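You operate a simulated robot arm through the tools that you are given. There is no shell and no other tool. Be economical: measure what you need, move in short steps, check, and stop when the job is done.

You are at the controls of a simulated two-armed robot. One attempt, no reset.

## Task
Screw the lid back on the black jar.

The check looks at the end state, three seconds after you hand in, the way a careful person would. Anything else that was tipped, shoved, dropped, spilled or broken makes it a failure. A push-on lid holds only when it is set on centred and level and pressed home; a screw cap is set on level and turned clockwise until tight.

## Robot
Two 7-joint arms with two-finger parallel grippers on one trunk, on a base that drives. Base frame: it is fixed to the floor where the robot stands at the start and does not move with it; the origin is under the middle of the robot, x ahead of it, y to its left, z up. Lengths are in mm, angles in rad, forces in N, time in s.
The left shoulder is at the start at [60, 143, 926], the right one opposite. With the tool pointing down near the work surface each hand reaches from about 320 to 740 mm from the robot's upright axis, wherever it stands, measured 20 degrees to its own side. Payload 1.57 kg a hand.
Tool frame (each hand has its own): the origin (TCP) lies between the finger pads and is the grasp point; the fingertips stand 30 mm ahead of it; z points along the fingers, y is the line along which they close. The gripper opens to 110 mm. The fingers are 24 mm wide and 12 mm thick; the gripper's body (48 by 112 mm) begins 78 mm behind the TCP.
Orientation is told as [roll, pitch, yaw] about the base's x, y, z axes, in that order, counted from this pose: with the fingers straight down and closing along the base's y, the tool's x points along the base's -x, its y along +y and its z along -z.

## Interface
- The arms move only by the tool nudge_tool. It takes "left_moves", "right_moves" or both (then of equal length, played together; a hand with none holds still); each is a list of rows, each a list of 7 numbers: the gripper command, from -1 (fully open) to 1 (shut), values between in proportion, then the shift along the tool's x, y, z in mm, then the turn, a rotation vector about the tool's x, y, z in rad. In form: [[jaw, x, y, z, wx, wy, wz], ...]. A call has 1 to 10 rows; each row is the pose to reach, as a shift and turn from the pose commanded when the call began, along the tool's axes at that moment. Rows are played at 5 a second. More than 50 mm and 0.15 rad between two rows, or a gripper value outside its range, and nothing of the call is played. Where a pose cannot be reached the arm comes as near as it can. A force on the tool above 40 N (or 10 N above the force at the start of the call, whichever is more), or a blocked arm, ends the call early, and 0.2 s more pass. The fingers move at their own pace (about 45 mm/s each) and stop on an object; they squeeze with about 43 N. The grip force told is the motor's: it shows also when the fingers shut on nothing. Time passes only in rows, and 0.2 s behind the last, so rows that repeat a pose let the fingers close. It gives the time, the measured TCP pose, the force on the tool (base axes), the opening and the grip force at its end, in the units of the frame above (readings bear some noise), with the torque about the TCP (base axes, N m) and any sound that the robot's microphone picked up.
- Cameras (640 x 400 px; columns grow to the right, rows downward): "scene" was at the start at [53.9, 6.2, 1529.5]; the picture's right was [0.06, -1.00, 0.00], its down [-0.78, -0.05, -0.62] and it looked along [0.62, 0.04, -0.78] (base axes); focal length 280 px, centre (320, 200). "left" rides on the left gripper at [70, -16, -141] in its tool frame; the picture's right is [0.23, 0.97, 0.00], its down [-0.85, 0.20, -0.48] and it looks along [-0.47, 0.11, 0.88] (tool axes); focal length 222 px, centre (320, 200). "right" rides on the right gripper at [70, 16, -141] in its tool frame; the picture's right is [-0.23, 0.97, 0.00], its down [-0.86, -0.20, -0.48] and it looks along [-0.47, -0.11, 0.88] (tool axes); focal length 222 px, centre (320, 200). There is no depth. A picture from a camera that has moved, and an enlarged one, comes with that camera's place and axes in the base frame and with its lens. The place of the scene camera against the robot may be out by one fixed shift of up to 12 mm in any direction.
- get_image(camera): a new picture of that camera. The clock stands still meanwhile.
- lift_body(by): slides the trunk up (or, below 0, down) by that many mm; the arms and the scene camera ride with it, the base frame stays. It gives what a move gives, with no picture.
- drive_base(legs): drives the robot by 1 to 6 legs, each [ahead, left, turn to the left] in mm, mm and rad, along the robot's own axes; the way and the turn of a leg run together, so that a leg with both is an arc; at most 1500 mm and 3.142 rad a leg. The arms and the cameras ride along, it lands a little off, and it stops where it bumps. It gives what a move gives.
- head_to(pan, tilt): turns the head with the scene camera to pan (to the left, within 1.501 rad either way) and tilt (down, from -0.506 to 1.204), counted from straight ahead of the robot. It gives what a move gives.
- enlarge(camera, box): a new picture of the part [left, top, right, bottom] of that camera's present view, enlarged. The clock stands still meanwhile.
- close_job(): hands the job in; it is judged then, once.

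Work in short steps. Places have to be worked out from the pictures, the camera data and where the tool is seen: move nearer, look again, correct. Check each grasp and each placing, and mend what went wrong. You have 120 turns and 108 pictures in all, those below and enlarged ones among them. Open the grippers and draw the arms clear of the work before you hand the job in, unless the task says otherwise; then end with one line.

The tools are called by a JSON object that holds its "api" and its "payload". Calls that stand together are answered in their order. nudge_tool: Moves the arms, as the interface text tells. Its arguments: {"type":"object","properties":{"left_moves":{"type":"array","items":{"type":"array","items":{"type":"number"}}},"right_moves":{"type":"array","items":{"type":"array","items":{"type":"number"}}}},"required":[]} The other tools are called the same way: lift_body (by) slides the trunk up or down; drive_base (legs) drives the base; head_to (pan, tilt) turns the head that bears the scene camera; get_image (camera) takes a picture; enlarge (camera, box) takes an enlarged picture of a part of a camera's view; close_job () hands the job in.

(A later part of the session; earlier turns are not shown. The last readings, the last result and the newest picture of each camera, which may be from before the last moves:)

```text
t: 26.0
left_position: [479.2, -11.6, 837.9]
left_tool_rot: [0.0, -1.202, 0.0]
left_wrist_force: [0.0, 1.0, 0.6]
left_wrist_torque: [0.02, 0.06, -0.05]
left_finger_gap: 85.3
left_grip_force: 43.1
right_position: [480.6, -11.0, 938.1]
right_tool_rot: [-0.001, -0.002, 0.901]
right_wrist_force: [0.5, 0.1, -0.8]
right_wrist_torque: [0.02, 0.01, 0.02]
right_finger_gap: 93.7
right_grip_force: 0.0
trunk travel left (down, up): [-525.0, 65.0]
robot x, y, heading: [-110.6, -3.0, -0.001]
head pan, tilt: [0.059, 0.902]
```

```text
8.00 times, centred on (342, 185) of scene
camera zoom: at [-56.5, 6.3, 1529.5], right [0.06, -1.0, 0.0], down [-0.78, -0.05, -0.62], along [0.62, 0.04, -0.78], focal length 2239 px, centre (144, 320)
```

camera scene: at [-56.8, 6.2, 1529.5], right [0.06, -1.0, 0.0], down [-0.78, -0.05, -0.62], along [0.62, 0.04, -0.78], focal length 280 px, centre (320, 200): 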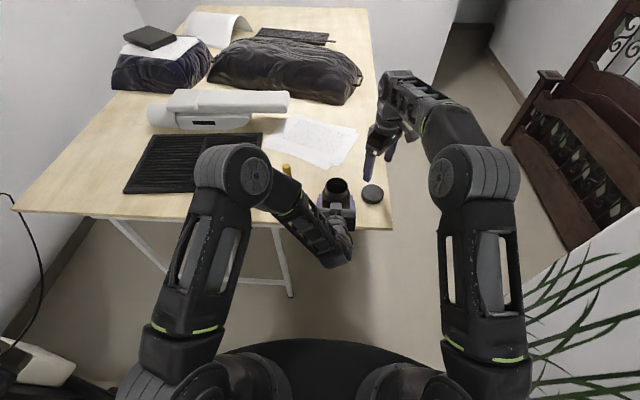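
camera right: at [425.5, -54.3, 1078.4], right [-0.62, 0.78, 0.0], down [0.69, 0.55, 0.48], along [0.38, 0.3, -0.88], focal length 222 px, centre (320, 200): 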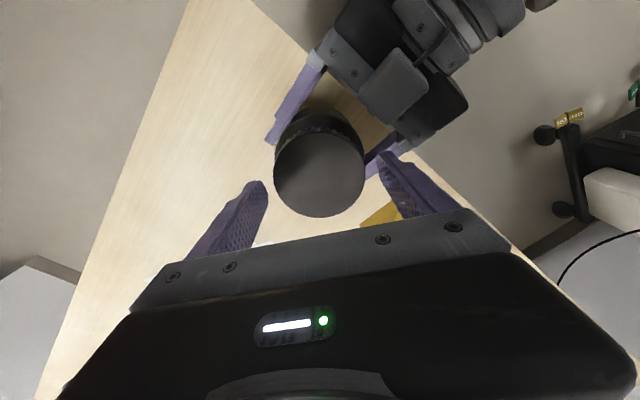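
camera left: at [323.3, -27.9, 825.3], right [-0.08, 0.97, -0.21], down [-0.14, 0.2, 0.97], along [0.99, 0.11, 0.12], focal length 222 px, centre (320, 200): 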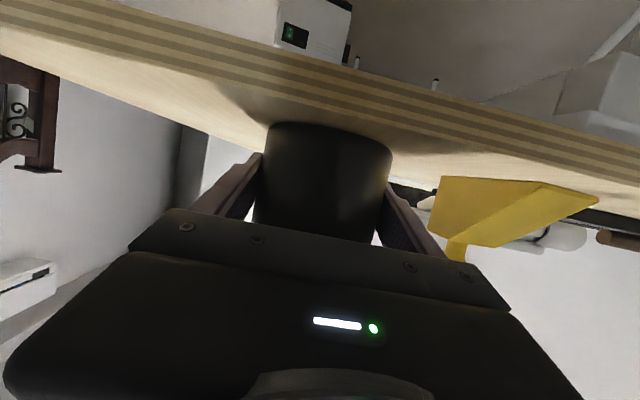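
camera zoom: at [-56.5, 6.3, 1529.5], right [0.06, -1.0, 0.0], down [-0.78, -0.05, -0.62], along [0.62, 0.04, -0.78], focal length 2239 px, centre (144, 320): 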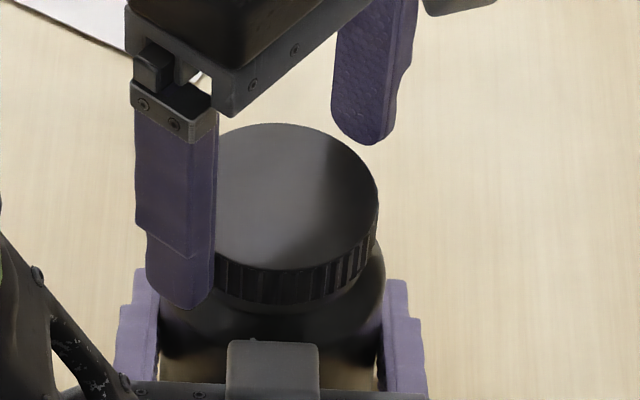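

The lid sits level and the hand is centred on it. I close on the lid and take a first clockwise turn (wz +) with light down-feed.

{"api": "nudge_tool", "payload": {"right_moves": [[1, 0, 0, 0, 0, 0, 0], [1, 0, 0, 0, 0, 0, 0], [1, 0, 0, 0, 0, 0, 0], [1, 0, 0, 1, 0, 0, 0], [1, 0, 0, 1.2, 0, 0, 0.1], [1, 0, 0, 1.4, 0, 0, 0.2], [1, 0, 0, 1.6, 0, 0, 0.3], [1, 0, 0, 1.8, 0, 0, 0.4], [1, 0, 0, 2, 0, 0, 0.5], [1, 0, 0, 2, 0, 0, 0.5]]}}

{"api": "enlarge", "payload": {"camera": "scene", "box": [302, 160, 382, 210]}}

```text
t: 28.2
left_position: [480.5, -12.2, 837.9]
left_tool_rot: [0.0, -1.201, 0.002]
left_wrist_force: [2.9, 3.7, -3.0]
left_wrist_torque: [-0.48, -0.09, 0.02]
left_finger_gap: 85.2
left_grip_force: 43.0
right_position: [482.7, -11.0, 937.5]
right_tool_rot: [0.0, -0.003, 0.397]
right_wrist_force: [0.4, -4.8, 12.0]
right_wrist_torque: [-0.15, 0.03, 0.0]
right_finger_gap: 76.9
right_grip_force: 42.7
trunk travel left (down, up): [-525.0, 65.0]
robot x, y, heading: [-112.9, -1.4, 0.003]
head pan, tilt: [0.059, 0.902]
```

```text
8.00 times, centred on (342, 185) of scene
camera zoom: at [-56.9, 6.0, 1529.5], right [0.06, -1.0, 0.0], down [-0.78, -0.05, -0.62], along [0.62, 0.04, -0.78], focal length 2239 px, centre (144, 320)
```

zoom: 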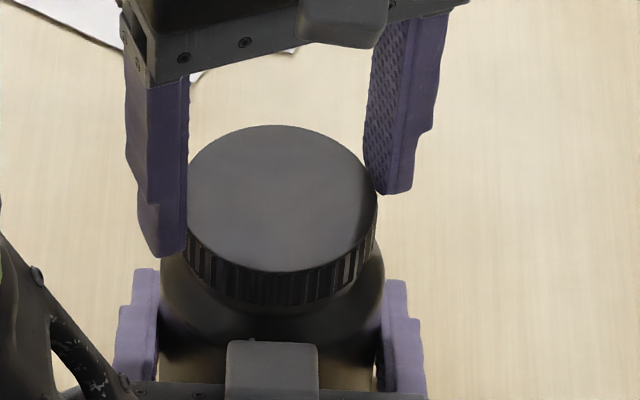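

It is turning level with steady down force. I continue clockwise.

{"api": "nudge_tool", "payload": {"right_moves": [[1, 0, 0, 0.1, 0, 0, 0.14], [1, 0, 0, 0.2, 0, 0, 0.28], [1, 0, 0, 0.3, 0, 0, 0.42], [1, 0, 0, 0.4, 0, 0, 0.56], [1, 0, 0, 0.5, 0, 0, 0.7], [1, 0, 0, 0.6, 0, 0, 0.84], [1, 0, 0, 0.7, 0, 0, 0.98], [1, 0, 0, 0.8, 0, 0, 1.12], [1, 0, 0, 0.9, 0, 0, 1.26], [1, 0, 0, 1, 0, 0, 1.3]]}}

{"api": "enlarge", "payload": {"camera": "scene", "box": [302, 160, 382, 210]}}

```text
t: 30.4
left_position: [478.8, -12.0, 839.2]
left_tool_rot: [0.001, -1.201, -0.001]
left_wrist_force: [0.8, 16.2, -4.9]
left_wrist_torque: [-1.51, -0.13, 0.03]
left_finger_gap: 84.9
left_grip_force: 43.1
right_position: [481.3, -13.5, 935.6]
right_tool_rot: [0.002, -0.002, -0.901]
right_wrist_force: [0.9, -21.5, 22.0]
right_wrist_torque: [-0.66, 0.18, 0.04]
right_finger_gap: 76.9
right_grip_force: 43.0
trunk travel left (down, up): [-525.0, 65.0]
robot x, y, heading: [-109.5, -0.5, -0.001]
head pan, tilt: [0.059, 0.902]
```

```text
8.00 times, centred on (342, 185) of scene
camera zoom: at [-57.7, 5.6, 1529.6], right [0.06, -1.0, 0.0], down [-0.78, -0.05, -0.62], along [0.62, 0.04, -0.78], focal length 2239 px, centre (144, 320)
```

zoom: 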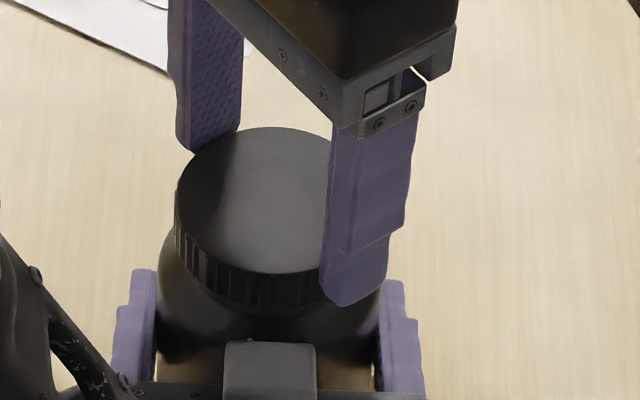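

A lateral load has built up (the hand is about 3 mm too far +y) and there is no tightening torque yet. I release, shift -3 mm in y, raise 3 mm and rotate back for another bite.

{"api": "nudge_tool", "payload": {"right_moves": [[-0.7, 0, 0, -2, 0, 0, 0], [-0.7, 0, 0, -3, 0, 0, 0], [-0.7, -2.3, -1.9, -3, 0, 0, 0], [-0.7, -2.3, -1.9, -3, 0, 0, -0.15], [-0.7, -2.3, -1.9, -3, 0, 0, -0.3], [-0.7, -2.3, -1.9, -3, 0, 0, -0.45], [-0.7, -2.3, -1.9, -3, 0, 0, -0.6], [-0.7, -2.3, -1.9, -3, 0, 0, -0.75], [-0.7, -2.3, -1.9, -3, 0, 0, -0.9], [-0.7, -2.3, -1.9, -3, 0, 0, -0.9]]}}

{"api": "enlarge", "payload": {"camera": "scene", "box": [302, 160, 382, 210]}}

{"api": "get_image", "payload": {"camera": "right"}}

```text
t: 32.6
left_position: [479.2, -13.3, 839.1]
left_tool_rot: [-0.001, -1.201, 0.0]
left_wrist_force: [-0.1, 0.1, 0.9]
left_wrist_torque: [0.01, 0.1, 0.02]
left_finger_gap: 84.9
left_grip_force: 42.8
right_position: [480.9, -14.9, 938.2]
right_tool_rot: [0.0, -0.002, 0.002]
right_wrist_force: [0.6, 0.4, 0.1]
right_wrist_torque: [-0.01, 0.0, 0.02]
right_finger_gap: 93.7
right_grip_force: 0.1
trunk travel left (down, up): [-525.0, 65.0]
robot x, y, heading: [-107.7, -1.8, 0.004]
head pan, tilt: [0.059, 0.902]
```

```text
8.00 times, centred on (342, 185) of scene
camera zoom: at [-56.5, 6.2, 1529.5], right [0.06, -1.0, 0.0], down [-0.78, -0.05, -0.62], along [0.62, 0.04, -0.78], focal length 2239 px, centre (144, 320)
```

zoom: 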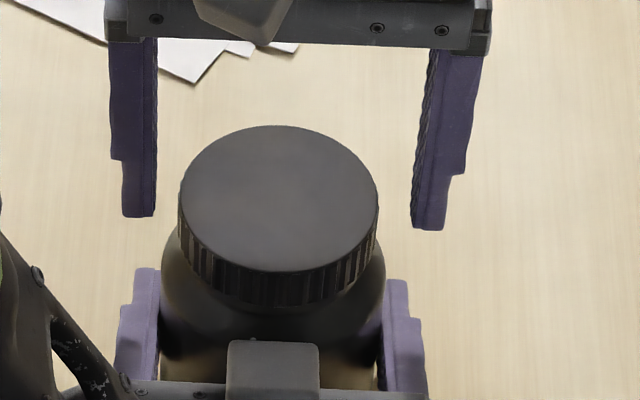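

```text
68 pictures are left
camera right: at [412.2, 2.6, 1078.6], right [0.22, 0.97, 0.0], down [0.86, -0.2, 0.48], along [0.47, -0.11, -0.88], focal length 222 px, centre (320, 200)
```

right: 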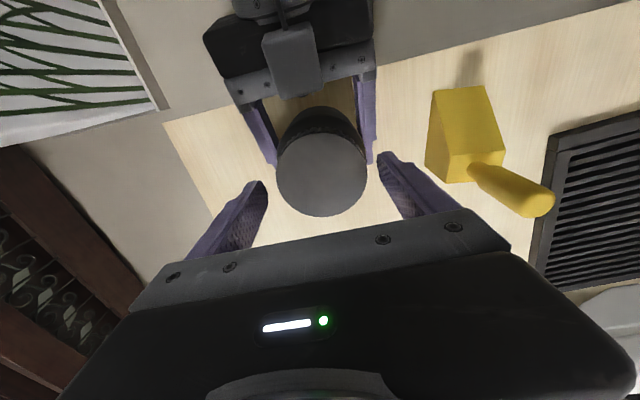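

The lid is centred between the open fingers. I rotate back to yaw +1.0.

{"api": "nudge_tool", "payload": {"right_moves": [[-0.7, 0, 0, 0, 0, 0, -0.15], [-0.7, 0, 0, 0, 0, 0, -0.3], [-0.7, 0, 0, 0, 0, 0, -0.45], [-0.7, 0, 0, 0, 0, 0, -0.6], [-0.7, 0, 0, 0, 0, 0, -0.75], [-0.7, 0, 0, 0, 0, 0, -0.9], [-0.7, 0, 0, 0, 0, 0, -1.0], [-0.7, 0, 0, 0, 0, 0, -1.0]]}}

{"api": "get_image", "payload": {"camera": "right"}}

```text
t: 34.4
left_position: [480.4, -11.6, 839.1]
left_tool_rot: [0.0, -1.202, 0.0]
left_wrist_force: [0.8, -0.9, 1.1]
left_wrist_torque: [-0.03, 0.01, -0.05]
left_finger_gap: 84.7
left_grip_force: 42.7
right_position: [481.0, -14.5, 938.4]
right_tool_rot: [-0.002, -0.001, 1.002]
right_wrist_force: [-0.6, 0.1, 0.4]
right_wrist_torque: [0.01, -0.01, -0.01]
right_finger_gap: 93.7
right_grip_force: 0.1
trunk travel left (down, up): [-525.0, 65.0]
robot x, y, heading: [-108.8, 1.2, -0.001]
head pan, tilt: [0.059, 0.902]
```

```text
67 pictures are left
camera right: at [430.1, -63.6, 1078.7], right [-0.7, 0.72, 0.0], down [0.63, 0.61, 0.48], along [0.34, 0.33, -0.88], focal length 222 px, centre (320, 200)
```

right: 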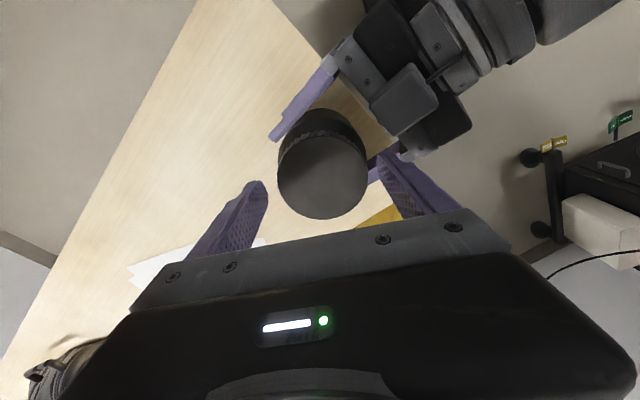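

It is centred at both yaws, so the hand is on the lid axis. I grip, press lightly and turn.

{"api": "nudge_tool", "payload": {"right_moves": [[1, 0, 0, 0, 0, 0, 0], [1, 0, 0, 0, 0, 0, 0], [1, 0, 0, 0, 0, 0, 0], [1, 0, 0, 1.5, 0, 0, 0], [1, 0, 0, 1.7, 0, 0, 0.15], [1, 0, 0, 1.9, 0, 0, 0.3], [1, 0, 0, 2.1, 0, 0, 0.45], [1, 0, 0, 2.3, 0, 0, 0.6], [1, 0, 0, 2.5, 0, 0, 0.75], [1, 0, 0, 2.6, 0, 0, 0.9]]}}

{"api": "enlarge", "payload": {"camera": "scene", "box": [302, 160, 382, 210]}}

```text
t: 36.6
left_position: [480.6, -12.1, 839.1]
left_tool_rot: [0.0, -1.201, -0.002]
left_wrist_force: [30.7, -9.5, -13.3]
left_wrist_torque: [0.8, 0.55, 0.0]
left_finger_gap: 84.9
left_grip_force: 43.2
right_position: [479.5, -12.1, 937.8]
right_tool_rot: [0.003, 0.0, 0.099]
right_wrist_force: [-25.1, 9.4, 28.4]
right_wrist_torque: [0.09, 0.98, 0.01]
right_finger_gap: 78.3
right_grip_force: 43.2
trunk travel left (down, up): [-525.0, 65.0]
robot x, y, heading: [-114.3, 0.8, -0.003]
head pan, tilt: [0.059, 0.902]
```

```text
8.00 times, centred on (342, 185) of scene
camera zoom: at [-57.2, 6.3, 1529.6], right [0.06, -1.0, 0.0], down [-0.78, -0.05, -0.62], along [0.62, 0.04, -0.78], focal length 2239 px, centre (144, 320)
```

zoom: 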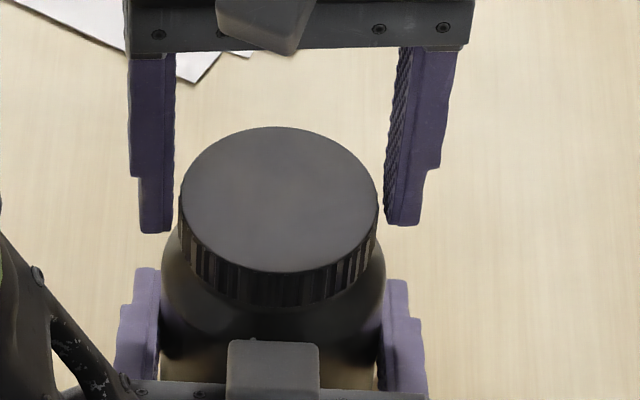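

The hand is loaded by -25 N in x, so it sits about 3 mm too far +x. I shift (-3,+1) while gripping, then see the load.

{"api": "nudge_tool", "payload": {"right_moves": [[1, 1.5, 0.6, 0, 0, 0, 0], [1, 2.9, 1.2, 0, 0, 0, 0], [1, 2.9, 1.2, 0, 0, 0, 0]]}}

```text
t: 37.4
left_position: [478.2, -13.2, 840.7]
left_tool_rot: [0.0, -1.2, 0.001]
left_wrist_force: [8.7, -8.3, -4.2]
left_wrist_torque: [0.9, -0.62, 0.17]
left_finger_gap: 84.5
left_grip_force: 43.1
right_position: [479.7, -12.5, 935.4]
right_tool_rot: [0.002, -0.005, 0.101]
right_wrist_force: [-4.1, 13.1, 19.1]
right_wrist_torque: [0.5, 0.15, -0.02]
right_finger_gap: 78.2
right_grip_force: 42.6
trunk travel left (down, up): [-525.0, 65.0]
robot x, y, heading: [-111.4, -1.1, 0.0]
head pan, tilt: [0.059, 0.902]
```

The load is relieved. I turn further clockwise while adding +1 mm y.

{"api": "nudge_tool", "payload": {"right_moves": [[1, 0, 1, 0, 0, 0, 0.1], [1, 0, 1.5, 0.2, 0, 0, 0.24], [1, 0, 1.5, 0.3, 0, 0, 0.38], [1, 0, 1.5, 0.4, 0, 0, 0.52], [1, 0, 1.5, 0.5, 0, 0, 0.66], [1, 0, 1.5, 0.6, 0, 0, 0.8], [1, 0, 1.5, 0.6, 0, 0, 0.94], [1, 0, 1.5, 0.6, 0, 0, 1.0]]}}

{"api": "enlarge", "payload": {"camera": "scene", "box": [302, 160, 382, 210]}}

```text
t: 39.2
left_position: [479.0, -14.2, 840.0]
left_tool_rot: [-0.003, -1.2, -0.002]
left_wrist_force: [2.7, -14.4, -4.7]
left_wrist_torque: [1.24, 0.03, -0.93]
left_finger_gap: 85.2
left_grip_force: 43.1
right_position: [475.6, -9.4, 935.2]
right_tool_rot: [0.0, 0.004, -0.897]
right_wrist_force: [-4.0, 17.3, 11.0]
right_wrist_torque: [0.42, 0.09, 1.05]
right_finger_gap: 75.5
right_grip_force: 42.4
trunk travel left (down, up): [-525.0, 65.0]
robot x, y, heading: [-113.3, -0.4, -0.003]
head pan, tilt: [0.059, 0.902]
```

```text
8.00 times, centred on (342, 185) of scene
camera zoom: at [-57.3, 6.6, 1529.4], right [0.06, -1.0, 0.0], down [-0.78, -0.05, -0.62], along [0.62, 0.04, -0.78], focal length 2239 px, centre (144, 320)
```

zoom: 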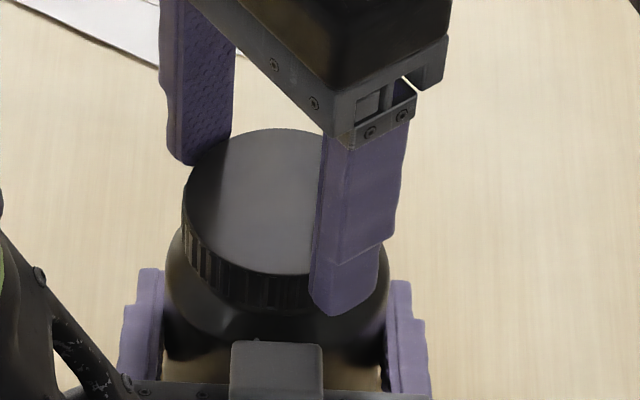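

A tightening torque of about 1.05 N·m has appeared. I release, rotate back and look, then take another bite to confirm it is fully tight.

{"api": "nudge_tool", "payload": {"right_moves": [[-0.7, 0, 0, -1, 0, 0, 0], [-0.7, 0, 0, -2, 0, 0, 0], [-0.7, 0, 0, -2, 0, 0, 0], [-0.7, 0, 0, -2, 0, 0, -0.15], [-0.7, 0, 0, -2, 0, 0, -0.3], [-0.7, 0, 0, -2, 0, 0, -0.45], [-0.7, 0, 0, -2, 0, 0, -0.6], [-0.7, 0, 0, -2, 0, 0, -0.75], [-0.7, 0, 0, -2, 0, 0, -0.9], [-0.7, 0, 0, -2, 0, 0, -0.9]]}}

{"api": "enlarge", "payload": {"camera": "scene", "box": [302, 160, 382, 210]}}

{"api": "get_image", "payload": {"camera": "right"}}

```text
t: 41.4
left_position: [480.6, -13.2, 838.7]
left_tool_rot: [-0.001, -1.201, 0.0]
left_wrist_force: [1.0, 1.6, 2.8]
left_wrist_torque: [0.1, -0.12, -0.01]
left_finger_gap: 85.1
left_grip_force: 42.9
right_position: [477.4, -11.6, 937.1]
right_tool_rot: [-0.001, -0.001, 0.003]
right_wrist_force: [-0.1, -0.5, -0.1]
right_wrist_torque: [0.0, -0.03, -0.02]
right_finger_gap: 93.6
right_grip_force: 0.0
trunk travel left (down, up): [-525.0, 65.0]
robot x, y, heading: [-109.3, 1.9, 0.003]
head pan, tilt: [0.059, 0.902]
```

```text
8.00 times, centred on (342, 185) of scene
camera zoom: at [-56.7, 6.4, 1529.5], right [0.06, -1.0, 0.0], down [-0.78, -0.05, -0.62], along [0.62, 0.04, -0.78], focal length 2239 px, centre (144, 320)
```

zoom: 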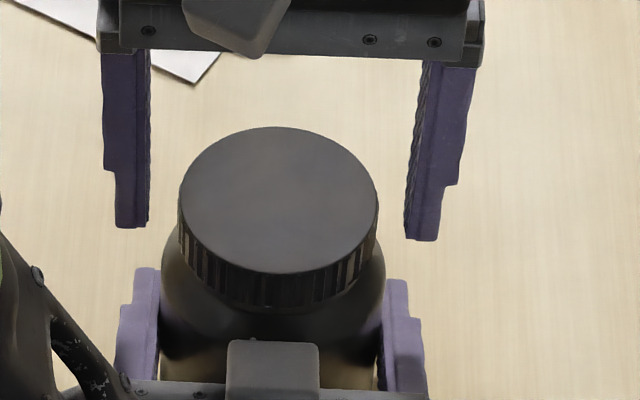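

```text
63 pictures are left
camera right: at [408.3, 5.0, 1077.0], right [0.22, 0.97, 0.0], down [0.86, -0.2, 0.48], along [0.47, -0.11, -0.88], focal length 222 px, centre (320, 200)
```

right: 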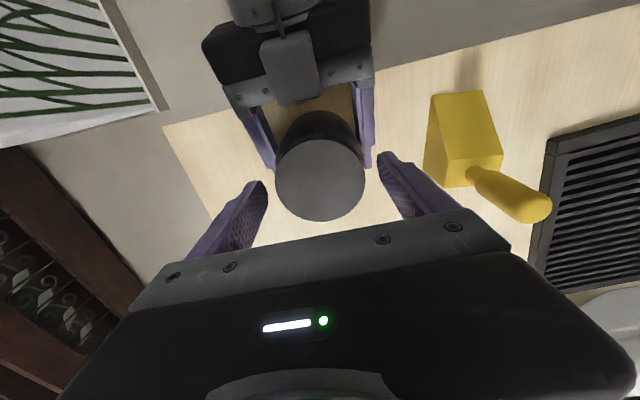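

The lid is level and centred. I rotate back to +1.0 for another bite.

{"api": "nudge_tool", "payload": {"right_moves": [[-0.7, 0, -1, 0, 0, 0, -0.15], [-0.7, 0, -1, 0, 0, 0, -0.3], [-0.7, 0, -1, 0, 0, 0, -0.45], [-0.7, 0, -1, 0, 0, 0, -0.6], [-0.7, 0, -1, 0, 0, 0, -0.75], [-0.7, 0, -1, 0, 0, 0, -0.9], [-0.7, 0, -1, 0, 0, 0, -1.0], [-0.7, 0, -1, 0, 0, 0, -1.0]]}}

{"api": "nudge_tool", "payload": {"right_moves": [[1, 0, 0, 0, 0, 0, 0], [1, 0, 0, 0, 0, 0, 0], [1, 0, 0, 0, 0, 0, 0], [1, 0, 0, 0.5, 0, 0, 0]]}}

```text
t: 43.2
left_position: [479.4, -12.6, 838.7]
left_tool_rot: [0.0, -1.2, -0.001]
left_wrist_force: [0.9, 1.6, 3.4]
left_wrist_torque: [0.12, -0.06, -0.05]
left_finger_gap: 84.7
left_grip_force: 42.9
right_position: [477.8, -11.7, 936.4]
right_tool_rot: [-0.005, 0.001, 1.002]
right_wrist_force: [0.6, 0.8, 0.1]
right_wrist_torque: [0.01, 0.0, -0.02]
right_finger_gap: 93.4
right_grip_force: 0.1
trunk travel left (down, up): [-525.0, 65.0]
robot x, y, heading: [-111.7, -2.3, -0.004]
head pan, tilt: [0.059, 0.902]
```

```text
t: 44.2
left_position: [478.6, -11.6, 839.5]
left_tool_rot: [-0.001, -1.201, 0.0]
left_wrist_force: [-13.9, 6.1, 10.7]
left_wrist_torque: [-0.38, -0.87, -0.18]
left_finger_gap: 85.0
left_grip_force: 42.9
right_position: [478.9, -14.5, 936.3]
right_tool_rot: [-0.006, -0.004, 1.0]
right_wrist_force: [17.3, -6.2, 0.0]
right_wrist_torque: [-0.24, -0.61, 0.19]
right_finger_gap: 78.3
right_grip_force: 42.2
trunk travel left (down, up): [-525.0, 65.0]
robot x, y, heading: [-109.5, -0.8, 0.002]
head pan, tilt: [0.059, 0.902]
```

The grip pulls the hand by +17 N along the closing axis, so I shift about 2.3 mm that way and then turn.

{"api": "nudge_tool", "payload": {"right_moves": [[1, 0, -1.2, 0, 0, 0, 0], [1, 0, -2.3, 0.3, 0, 0, 0], [1, 0, -2.3, 0.5, 0, 0, 0.14], [1, 0, -2.3, 0.7, 0, 0, 0.28], [1, 0, -2.3, 0.8, 0, 0, 0.42], [1, 0, -2.3, 0.9, 0, 0, 0.56], [1, 0, -2.3, 1, 0, 0, 0.7], [1, 0, -2.3, 1, 0, 0, 0.84], [1, 0, -2.3, 1, 0, 0, 0.98]]}}

{"api": "enlarge", "payload": {"camera": "scene", "box": [302, 160, 382, 210]}}

```text
t: 46.2
left_position: [480.4, -12.2, 838.4]
left_tool_rot: [0.001, -1.196, -0.002]
left_wrist_force: [0.8, -4.0, -3.2]
left_wrist_torque: [0.14, -0.09, -2.11]
left_finger_gap: 79.3
left_grip_force: 43.0
right_position: [478.5, -12.9, 935.1]
right_tool_rot: [0.001, 0.002, 0.023]
right_wrist_force: [-0.8, 4.0, 2.2]
right_wrist_torque: [0.34, 0.11, 2.14]
right_finger_gap: 73.1
right_grip_force: 43.2
trunk travel left (down, up): [-525.0, 65.0]
robot x, y, heading: [-111.7, 3.1, -0.002]
head pan, tilt: [0.059, 0.902]
```

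```text
8.00 times, centred on (342, 185) of scene
camera zoom: at [-56.6, 6.3, 1529.4], right [0.06, -1.0, 0.0], down [-0.78, -0.05, -0.62], along [0.62, 0.04, -0.78], focal length 2239 px, centre (144, 320)
```

zoom: 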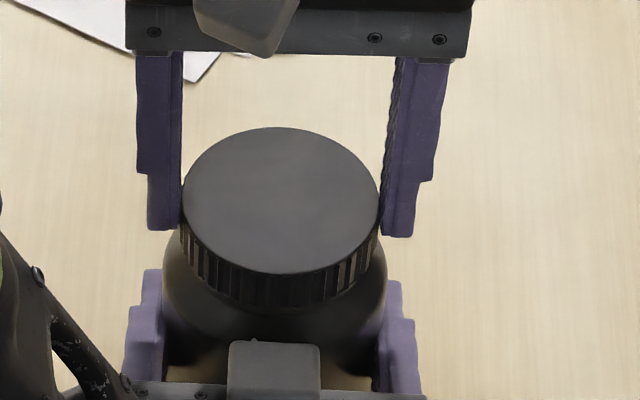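

Torque is up to 2.1 N·m with the forces otherwise balanced, so the cap is tightening. One small extra turn checks that it has saturated.

{"api": "nudge_tool", "payload": {"right_moves": [[1, 0, 0, 0, 0, 0, 0.07], [1, 0, 0, 0, 0, 0, 0.14], [1, 0, 0, 0, 0, 0, 0.21], [1, 0, 0, 0, 0, 0, 0.21]]}}

{"api": "enlarge", "payload": {"camera": "scene", "box": [302, 160, 382, 210]}}

```text
t: 47.2
left_position: [480.3, -12.5, 838.1]
left_tool_rot: [0.0, -1.198, -0.002]
left_wrist_force: [-0.3, -8.6, -4.1]
left_wrist_torque: [0.85, -0.22, -2.4]
left_finger_gap: 83.2
left_grip_force: 42.8
right_position: [480.4, -13.1, 935.5]
right_tool_rot: [0.001, -0.003, -0.19]
right_wrist_force: [0.9, 7.7, 3.2]
right_wrist_torque: [-0.1, 0.07, 2.42]
right_finger_gap: 73.3
right_grip_force: 42.9
trunk travel left (down, up): [-525.0, 65.0]
robot x, y, heading: [-110.2, -0.8, -0.001]
head pan, tilt: [0.059, 0.902]
```

```text
8.00 times, centred on (342, 185) of scene
camera zoom: at [-56.4, 6.3, 1529.5], right [0.06, -1.0, 0.0], down [-0.78, -0.05, -0.62], along [0.62, 0.04, -0.78], focal length 2239 px, centre (144, 320)
```

zoom: 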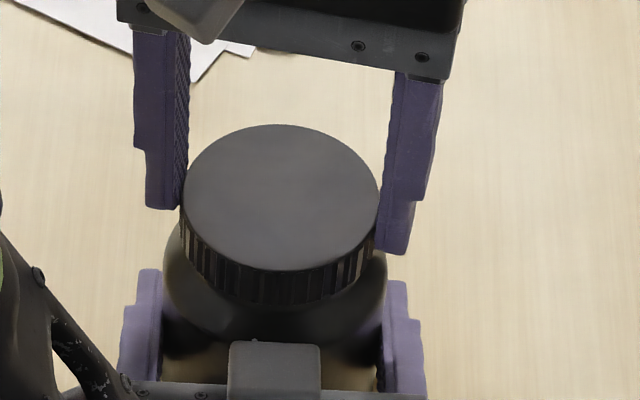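

Torque has saturated at about 2.4 N·m with no further give, so the cap is tight. I open the right hand and lift it clear.

{"api": "nudge_tool", "payload": {"right_moves": [[-0.7, 0, 0, 0, 0, 0, 0], [-0.7, 0, 0, 0, 0, 0, 0], [-0.7, 0, 0, 0, 0, 0, 0], [-0.7, 0, 0, -20, 0, 0, 0], [-0.7, 0, 0, -60, 0, 0, 0], [-0.7, 0, 0, -100, 0, 0, 0], [-0.7, 0, 0, -140, 0, 0, 0], [-0.7, 20, -40, -150, 0, 0, 0], [-0.7, 40, -80, -150, 0, 0, 0], [-0.7, 60, -120, -150, 0, 0, 0]]}}

{"api": "enlarge", "payload": {"camera": "scene", "box": [302, 160, 382, 210]}}

{"api": "get_image", "payload": {"camera": "right"}}

```text
t: 49.4
left_position: [480.0, -12.2, 839.1]
left_tool_rot: [0.002, -1.203, 0.001]
left_wrist_force: [0.1, 0.4, -0.9]
left_wrist_torque: [0.01, -0.02, -0.01]
left_finger_gap: 83.2
left_grip_force: 42.8
right_position: [400.5, -120.1, 1083.5]
right_tool_rot: [0.001, 0.0, -0.189]
right_wrist_force: [-0.8, -0.3, -0.1]
right_wrist_torque: [0.02, -0.04, 0.0]
right_finger_gap: 93.6
right_grip_force: 0.1
right hand out of reach, approached as far as the arm can: row 6, 7, 8
trunk travel left (down, up): [-525.0, 65.0]
robot x, y, heading: [-109.8, 1.0, 0.001]
head pan, tilt: [0.059, 0.902]
```

```text
8.00 times, centred on (342, 185) of scene
camera zoom: at [-56.1, 5.4, 1529.4], right [0.06, -1.0, 0.0], down [-0.78, -0.05, -0.62], along [0.62, 0.04, -0.78], focal length 2239 px, centre (144, 320)
```

zoom: 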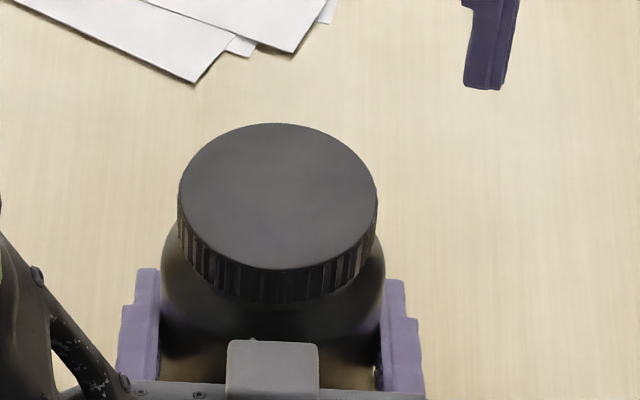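

```text
59 pictures are left
camera right: at [336.0, -91.6, 1224.6], right [0.41, 0.91, 0.0], down [0.8, -0.36, 0.48], along [0.44, -0.19, -0.88], focal length 222 px, centre (320, 200)
```

right: 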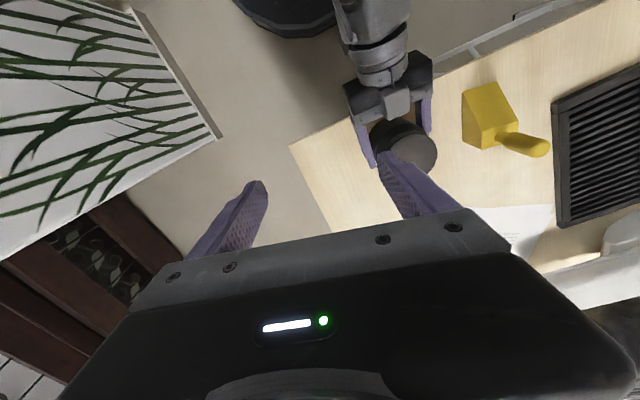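

The lid looks level, but the left gap has changed to 83 mm, so I check that the jar still stands flat.

{"api": "get_image", "payload": {"camera": "left"}}

{"api": "enlarge", "payload": {"camera": "scene", "box": [262, 140, 422, 240]}}

```text
58 pictures are left
camera left: at [323.6, -28.1, 825.1], right [-0.08, 0.97, -0.21], down [-0.14, 0.2, 0.97], along [0.99, 0.11, 0.12], focal length 222 px, centre (320, 200)
```

left: 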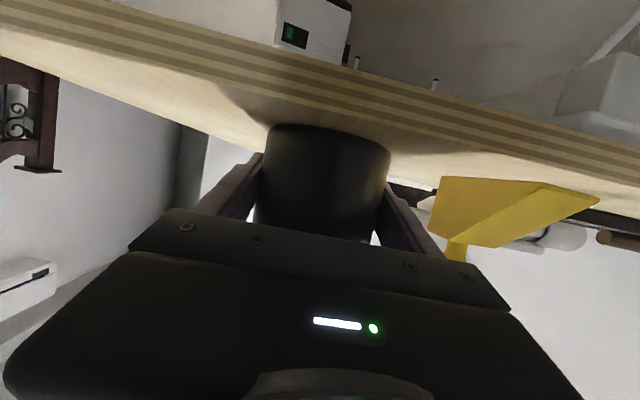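

```text
4.00 times, centred on (342, 190) of scene
camera zoom: at [-56.1, 5.4, 1529.4], right [0.06, -1.0, 0.0], down [-0.78, -0.05, -0.62], along [0.62, 0.04, -0.78], focal length 1119 px, centre (232, 240)
```

zoom: 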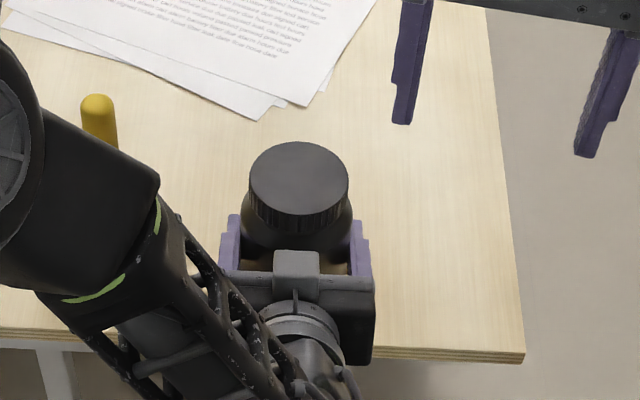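

I zoom the left view at the jar base to see any gap above the table.

{"api": "enlarge", "payload": {"camera": "left", "box": [240, 90, 410, 196]}}

{"api": "enlarge", "payload": {"camera": "right", "box": [340, 80, 460, 180]}}

```text
3.76 times, centred on (325, 143) of left
camera zoom: at [323.6, -28.1, 825.1], right [-0.08, 0.97, -0.21], down [-0.14, 0.2, 0.97], along [0.99, 0.11, 0.12], focal length 836 px, centre (301, 415)
```

zoom: 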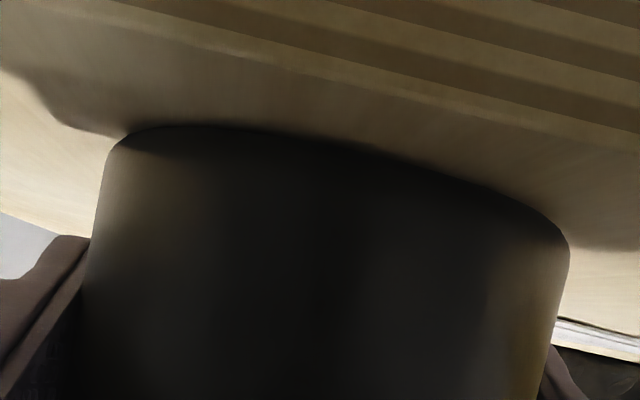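

```text
4.00 times, centred on (400, 130) of right
camera zoom: at [336.0, -91.6, 1224.6], right [0.41, 0.91, 0.0], down [0.8, -0.36, 0.48], along [0.44, -0.19, -0.88], focal length 888 px, centre (0, 480)
```

zoom: 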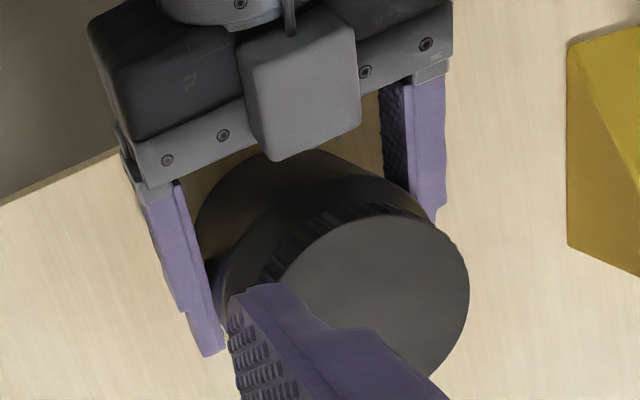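

The jar is essentially on the table. I ease the left hand down 1 mm with a force check so nothing drops on release.

{"api": "nudge_tool", "payload": {"left_moves": [[1, 0.5, 0, 0.2, 0, 0, 0], [1, 1, 0, 0.4, 0, 0, 0], [1, 1, 0, 0.4, 0, 0, 0]]}}

{"api": "enlarge", "payload": {"camera": "left", "box": [240, 90, 410, 196]}}

```text
t: 50.2
left_position: [480.2, -12.0, 838.6]
left_tool_rot: [-0.002, -1.205, 0.002]
left_wrist_force: [-0.4, 1.4, 9.9]
left_wrist_torque: [0.25, 0.41, -0.1]
left_finger_gap: 83.3
left_grip_force: 43.4
right_position: [400.2, -120.1, 1085.1]
right_tool_rot: [-0.002, -0.002, -0.187]
right_wrist_force: [0.7, -0.7, 0.7]
right_wrist_torque: [0.03, 0.02, 0.02]
right_finger_gap: 93.3
right_grip_force: 0.1
trunk travel left (down, up): [-525.0, 65.0]
robot x, y, heading: [-112.3, 2.4, -0.0]
head pan, tilt: [0.059, 0.902]
```

```text
3.76 times, centred on (325, 143) of left
camera zoom: at [323.6, -28.2, 824.5], right [-0.08, 0.97, -0.21], down [-0.14, 0.2, 0.97], along [0.99, 0.11, 0.12], focal length 836 px, centre (301, 415)
```

zoom: 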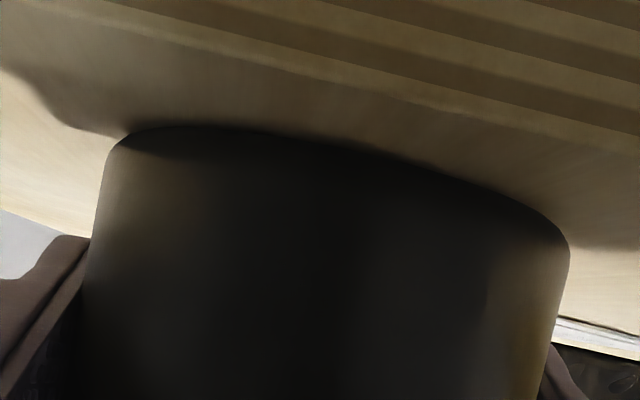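

The jar stands firmly on the table (10 N reaction). To be sure the cap is tight, I do a short verification bite: return over the cap at yaw about +0.5.

{"api": "nudge_tool", "payload": {"right_moves": [[-0.7, -20, 40, 0, 0, 0, -0.14], [-0.7, -40, 80, 0, 0, 0, -0.28], [-0.7, -60, 120, 0, 0, 0, -0.42], [-0.7, -60, 120, 0, 0, 0, -0.56], [-0.7, -60, 120, 30, 0, 0, -0.7], [-0.7, -60, 120, 60, 0, 0, -0.7], [-0.7, -60, 120, 90, 0, 0, -0.7], [-0.7, -60, 120, 90, 0, 0, -0.7]]}}

{"api": "get_image", "payload": {"camera": "right"}}

```text
t: 52.0
left_position: [477.7, -12.3, 836.9]
left_tool_rot: [0.002, -1.2, 0.0]
left_wrist_force: [-2.3, 0.4, 11.0]
left_wrist_torque: [-0.03, -0.41, -0.06]
left_finger_gap: 82.3
left_grip_force: 42.9
right_position: [481.6, -12.8, 995.8]
right_tool_rot: [0.001, -0.002, 0.512]
right_wrist_force: [0.7, 0.4, -1.1]
right_wrist_torque: [0.04, 0.02, 0.02]
right_finger_gap: 93.4
right_grip_force: 0.0
right hand out of reach, approached as far as the arm can: row 2, 3, 4, 5
trunk travel left (down, up): [-525.0, 65.0]
robot x, y, heading: [-107.3, -0.8, -0.002]
head pan, tilt: [0.059, 0.902]
```

```text
53 pictures are left
camera right: at [412.4, -32.7, 1137.0], right [-0.28, 0.96, 0.0], down [0.84, 0.24, 0.48], along [0.46, 0.13, -0.88], focal length 222 px, centre (320, 200)
```

right: 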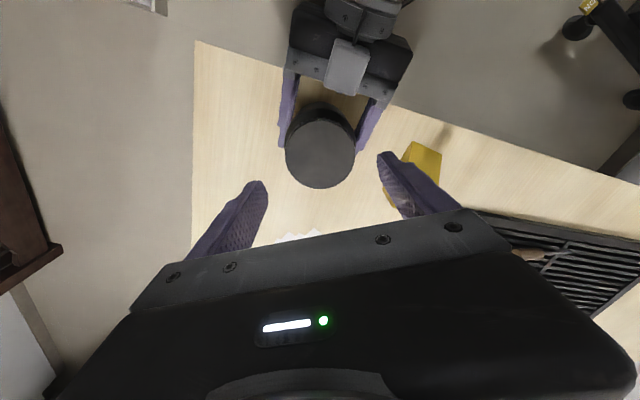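

Centred. I descend to the cap, grip, and test with a 0.3 rad turn.

{"api": "nudge_tool", "payload": {"right_moves": [[-0.7, 0, 0, 30, 0, 0, 0], [-0.7, 0, 0, 58, 0, 0, 0], [-0.7, 0, 0, 58, 0, 0, 0], [1, 0, 0, 58, 0, 0, 0], [1, 0, 0, 58, 0, 0, 0], [1, 0, 0, 58, 0, 0, 0]]}}

{"api": "nudge_tool", "payload": {"right_moves": [[1, 0, 0, 0, 0, 0, 0.1], [1, 0, 0, 0, 0, 0, 0.2], [1, 0, 0, 0, 0, 0, 0.2]]}}

```text
t: 53.4
left_position: [479.4, -12.6, 837.8]
left_tool_rot: [0.0, -1.201, 0.001]
left_wrist_force: [-1.4, -3.8, 7.4]
left_wrist_torque: [-0.09, -0.29, -0.33]
left_finger_gap: 82.7
left_grip_force: 43.0
right_position: [481.8, -13.1, 937.5]
right_tool_rot: [0.0, -0.001, 0.512]
right_wrist_force: [0.2, 2.0, -0.5]
right_wrist_torque: [0.08, -0.02, 0.18]
right_finger_gap: 76.8
right_grip_force: 31.4
trunk travel left (down, up): [-525.0, 65.0]
robot x, y, heading: [-111.1, -0.8, 0.002]
head pan, tilt: [0.059, 0.902]
```

```text
t: 54.2
left_position: [480.5, -11.9, 836.8]
left_tool_rot: [0.002, -1.202, 0.0]
left_wrist_force: [9.6, -2.2, 0.9]
left_wrist_torque: [0.8, 0.08, -1.54]
left_finger_gap: 84.8
left_grip_force: 43.8
right_position: [480.8, -11.6, 937.2]
right_tool_rot: [0.002, 0.0, 0.313]
right_wrist_force: [-8.5, 4.9, 5.7]
right_wrist_torque: [-0.39, 0.44, 1.61]
right_finger_gap: 77.4
right_grip_force: 43.0
trunk travel left (down, up): [-525.0, 65.0]
robot x, y, heading: [-111.7, 0.4, 0.003]
head pan, tilt: [0.059, 0.902]
```

Resistance is immediate (1.6 N·m in 0.2 rad). I turn a final bit to confirm it saturates.

{"api": "nudge_tool", "payload": {"right_moves": [[1, 0, 0, 0.3, 0, 0, 0.1], [1, 0, 0, 0.3, 0, 0, 0.2], [1, 0, 0, 0.3, 0, 0, 0.3], [1, 0, 0, 0.3, 0, 0, 0.4], [1, 0, 0, 0.3, 0, 0, 0.4]]}}

{"api": "enlarge", "payload": {"camera": "scene", "box": [302, 160, 382, 210]}}

```text
t: 55.4
left_position: [478.5, -12.6, 837.7]
left_tool_rot: [0.0, -1.198, -0.003]
left_wrist_force: [-12.3, -10.0, -1.4]
left_wrist_torque: [0.63, -0.44, -1.29]
left_finger_gap: 84.7
left_grip_force: 42.8
right_position: [480.9, -12.2, 937.8]
right_tool_rot: [0.003, -0.001, -0.09]
right_wrist_force: [11.6, 9.0, 4.7]
right_wrist_torque: [0.2, -0.45, 1.35]
right_finger_gap: 78.4
right_grip_force: 42.4
trunk travel left (down, up): [-525.0, 65.0]
robot x, y, heading: [-111.6, 0.4, 0.001]
head pan, tilt: [0.059, 0.902]
```

```text
8.00 times, centred on (342, 185) of scene
camera zoom: at [-56.9, 6.1, 1529.4], right [0.06, -1.0, 0.0], down [-0.78, -0.05, -0.62], along [0.62, 0.04, -0.78], focal length 2239 px, centre (144, 320)
```

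zoom: 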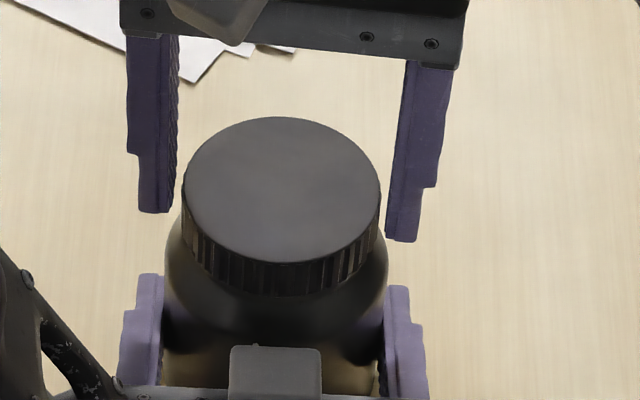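

Torque saturates and something slips in the grips, so the cap is tight. The jar seems to have slid a few mm, so I release the right hand gently and check it.

{"api": "nudge_tool", "payload": {"right_moves": [[-0.7, 0, 0, 0, 0, 0, 0], [-0.7, 0, 0, 0, 0, 0, 0], [-0.7, 0, 0, 0, 0, 0, 0], [-0.7, 0, 0, -30, 0, 0, 0], [-0.7, 0, 0, -60, 0, 0, 0], [-0.7, 0, 0, -100, 0, 0, 0], [-0.7, 0, -40, -120, 0, 0, 0], [-0.7, 10, -80, -120, 0, 0, 0], [-0.7, 30, -120, -120, 0, 0, 0]]}}

{"api": "enlarge", "payload": {"camera": "scene", "box": [302, 160, 382, 210]}}

{"api": "enlarge", "payload": {"camera": "left", "box": [240, 90, 410, 196]}}

{"api": "get_image", "payload": {"camera": "right"}}

```text
t: 57.4
left_position: [479.5, -11.4, 836.8]
left_tool_rot: [0.0, -1.202, 0.0]
left_wrist_force: [0.3, 0.0, -1.9]
left_wrist_torque: [0.04, 0.02, 0.05]
left_finger_gap: 84.4
left_grip_force: 43.0
right_position: [434.1, -131.1, 1057.4]
right_tool_rot: [-0.001, 0.0, -0.087]
right_wrist_force: [-0.2, -0.3, -0.4]
right_wrist_torque: [-0.01, -0.03, 0.01]
right_finger_gap: 93.3
right_grip_force: 0.0
right hand out of reach, approached as far as the arm can: row 6, 7
trunk travel left (down, up): [-525.0, 65.0]
robot x, y, heading: [-111.0, 1.2, 0.001]
head pan, tilt: [0.059, 0.902]
```

```text
8.00 times, centred on (342, 185) of scene
camera zoom: at [-56.7, 6.0, 1529.4], right [0.06, -1.0, 0.0], down [-0.78, -0.05, -0.62], along [0.62, 0.04, -0.78], focal length 2239 px, centre (144, 320)
```

zoom: 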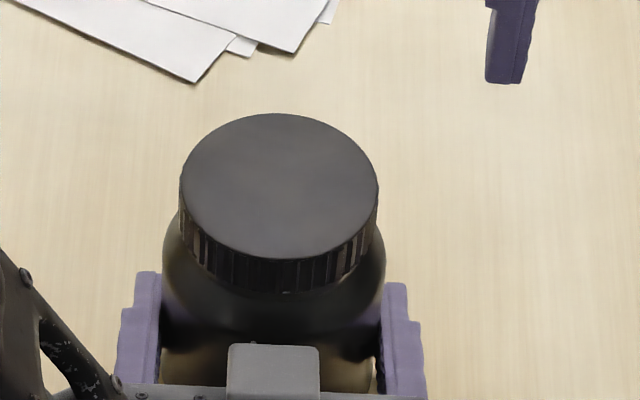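

```text
3.76 times, centred on (325, 143) of left
camera zoom: at [323.3, -28.0, 823.4], right [-0.08, 0.97, -0.21], down [-0.14, 0.2, 0.97], along [0.99, 0.11, 0.12], focal length 836 px, centre (301, 415)
```

zoom: 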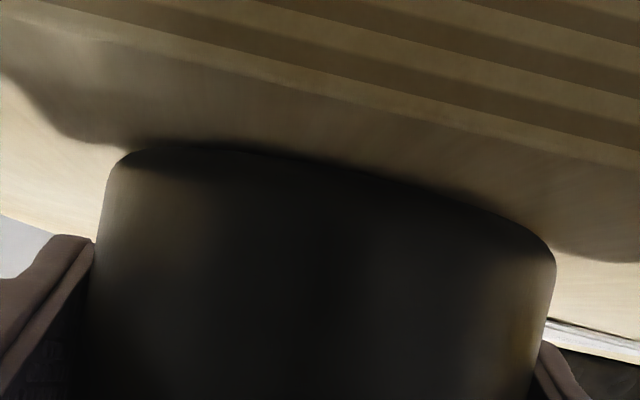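

```text
49 pictures are left
camera right: at [367.3, -108.2, 1198.1], right [0.31, 0.95, 0.0], down [0.83, -0.27, 0.48], along [0.46, -0.15, -0.88], focal length 222 px, centre (320, 200)
```

right: 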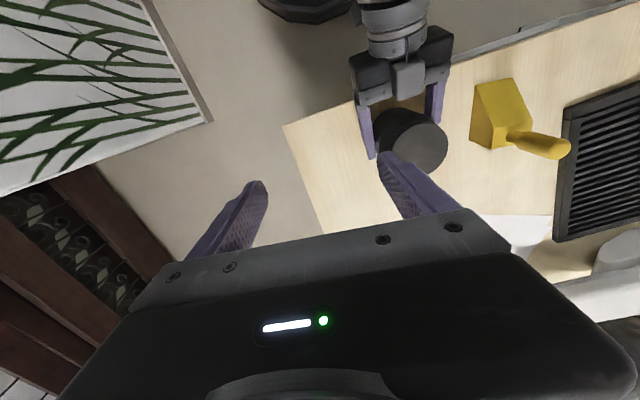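

The jar has slid about 5 mm forward in the grip, still upright with the cap level. I ease the left hand down slightly until the table takes the load.

{"api": "nudge_tool", "payload": {"left_moves": [[1, 0.5, 0, 0.2, 0, 0, 0], [1, 1, 0, 0.4, 0, 0, 0], [1, 1, 0, 0.4, 0, 0, 0]]}}

```text
t: 58.2
left_position: [480.0, -12.1, 836.1]
left_tool_rot: [0.001, -1.201, -0.002]
left_wrist_force: [1.4, 0.9, 1.5]
left_wrist_torque: [0.01, 0.06, -0.05]
left_finger_gap: 84.4
left_grip_force: 42.5
right_position: [435.1, -131.8, 1058.1]
right_tool_rot: [0.001, -0.003, -0.089]
right_wrist_force: [0.6, -0.5, -0.7]
right_wrist_torque: [0.01, -0.02, 0.02]
right_finger_gap: 93.4
right_grip_force: 0.1
trunk travel left (down, up): [-525.0, 65.0]
robot x, y, heading: [-111.4, 1.1, 0.003]
head pan, tilt: [0.059, 0.902]
```

{"api": "nudge_tool", "payload": {"left_moves": [[1, 0.5, 0, 0.2, 0, 0, 0], [1, 1, 0, 0.4, 0, 0, 0], [1, 1, 0, 0.4, 0, 0, 0]]}}

```text
t: 59.0
left_position: [480.3, -11.7, 836.7]
left_tool_rot: [-0.002, -1.204, 0.003]
left_wrist_force: [-0.4, 2.9, 14.4]
left_wrist_torque: [0.15, 0.56, -0.07]
left_finger_gap: 84.4
left_grip_force: 43.4
right_position: [433.6, -130.7, 1057.5]
right_tool_rot: [-0.001, -0.003, -0.089]
right_wrist_force: [0.2, 0.6, 0.4]
right_wrist_torque: [0.0, 0.01, 0.0]
right_finger_gap: 93.4
right_grip_force: 0.1
trunk travel left (down, up): [-525.0, 65.0]
robot x, y, heading: [-108.4, 4.0, -0.001]
head pan, tilt: [0.059, 0.902]
```

The base is down on the table (14 N). I back off half a millimetre and open the left hand.

{"api": "nudge_tool", "payload": {"left_moves": [[1, -0.6, 0, -0.2, 0, 0, 0], [0, -0.6, 0, -0.2, 0, 0, 0], [-1, -0.6, 0, -0.2, 0, 0, 0], [-1, -0.6, 0, -0.2, 0, 0, 0], [-1, -0.6, 0, -0.2, 0, 0, 0], [-1, -0.6, 0, -0.2, 0, 0, 0]]}}

{"api": "get_image", "payload": {"camera": "left"}}

{"api": "enlarge", "payload": {"camera": "scene", "box": [302, 160, 382, 210]}}

```text
t: 60.4
left_position: [480.3, -11.6, 835.6]
left_tool_rot: [0.002, -1.2, -0.001]
left_wrist_force: [0.4, 0.1, 0.3]
left_wrist_torque: [0.03, 0.01, -0.01]
left_finger_gap: 109.6
left_grip_force: 0.1
right_position: [435.3, -130.9, 1058.3]
right_tool_rot: [0.0, -0.001, -0.09]
right_wrist_force: [0.2, -0.5, -0.1]
right_wrist_torque: [0.0, 0.01, 0.01]
right_finger_gap: 93.6
right_grip_force: 0.0
trunk travel left (down, up): [-525.0, 65.0]
robot x, y, heading: [-111.6, 0.4, 0.004]
head pan, tilt: [0.059, 0.902]
```

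```text
48 pictures are left
camera left: at [323.3, -28.3, 821.6], right [-0.08, 0.97, -0.21], down [-0.14, 0.2, 0.97], along [0.99, 0.11, 0.12], focal length 222 px, centre (320, 200)
```

left: 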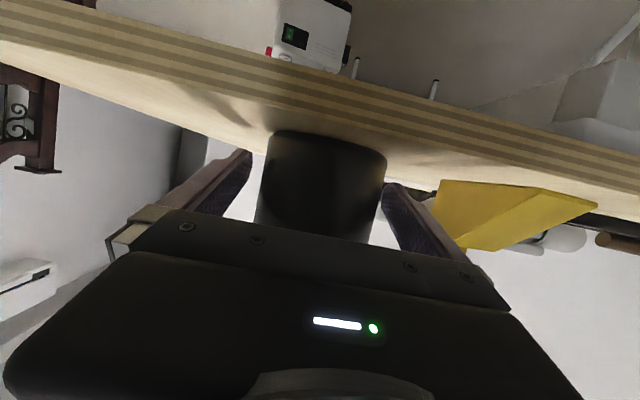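

```text
8.00 times, centred on (342, 185) of scene
camera zoom: at [-56.5, 6.2, 1529.5], right [0.06, -1.0, 0.0], down [-0.78, -0.05, -0.62], along [0.62, 0.04, -0.78], focal length 2239 px, centre (144, 320)
```

zoom: 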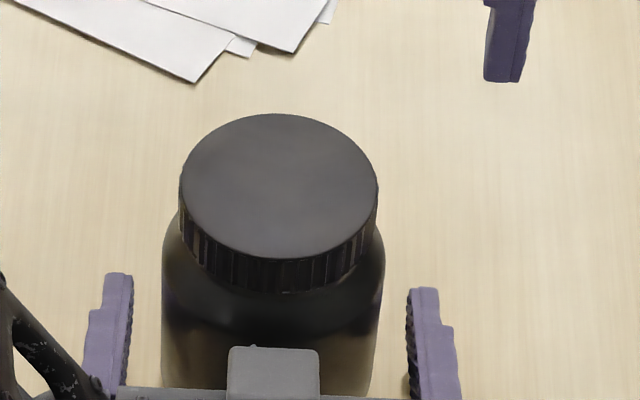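

The jar stands free and capped. I withdraw the left hand straight back toward the robot.

{"api": "nudge_tool", "payload": {"left_moves": [[-1, 7, 0, -20, 0, 0, 0], [-1, 14, 0, -40, 0, 0, 0], [-1, 21, 0, -60, 0, 0, 0], [-1, 28, 0, -80, 0, 0, 0], [-1, 36, 0, -102, 0, 0, 0], [-1, 36, 0, -102, 0, 0, 0]]}}

{"api": "get_image", "payload": {"camera": "scene"}}

{"api": "get_image", "payload": {"camera": "left"}}

```text
t: 61.8
left_position: [370.9, -13.1, 839.2]
left_tool_rot: [0.001, -1.2, 0.001]
left_wrist_force: [0.0, -0.1, -0.5]
left_wrist_torque: [-0.03, -0.02, -0.02]
left_finger_gap: 109.8
left_grip_force: 0.2
right_position: [435.6, -130.4, 1056.8]
right_tool_rot: [-0.001, -0.002, -0.088]
right_wrist_force: [0.0, 0.1, -0.3]
right_wrist_torque: [0.0, 0.02, 0.02]
right_finger_gap: 93.4
right_grip_force: 0.1
trunk travel left (down, up): [-525.0, 65.0]
robot x, y, heading: [-106.9, 0.6, -0.002]
head pan, tilt: [0.059, 0.902]
```

```text
46 pictures are left
camera scene: at [-56.2, 6.4, 1529.5], right [0.06, -1.0, 0.0], down [-0.78, -0.05, -0.62], along [0.62, 0.04, -0.78], focal length 280 px, centre (320, 200)
```

scene: 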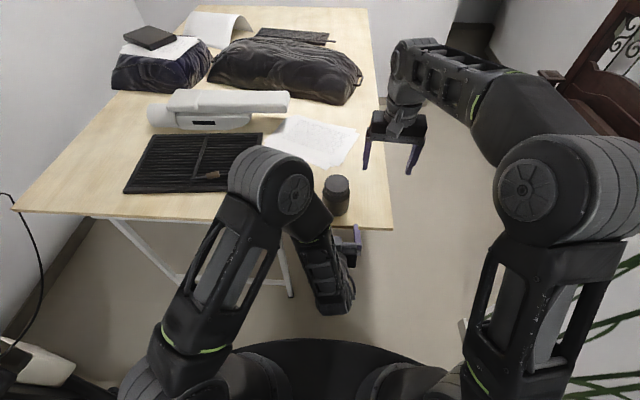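

```text
45 pictures are left
camera left: at [214.3, -28.4, 825.3], right [-0.08, 0.97, -0.21], down [-0.14, 0.2, 0.97], along [0.99, 0.11, 0.12], focal length 222 px, centre (320, 200)
```

left: 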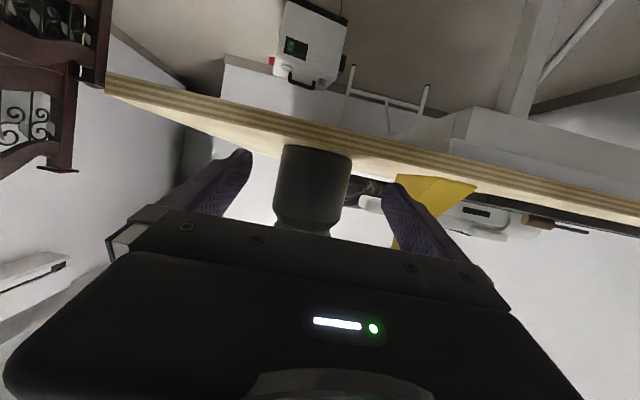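

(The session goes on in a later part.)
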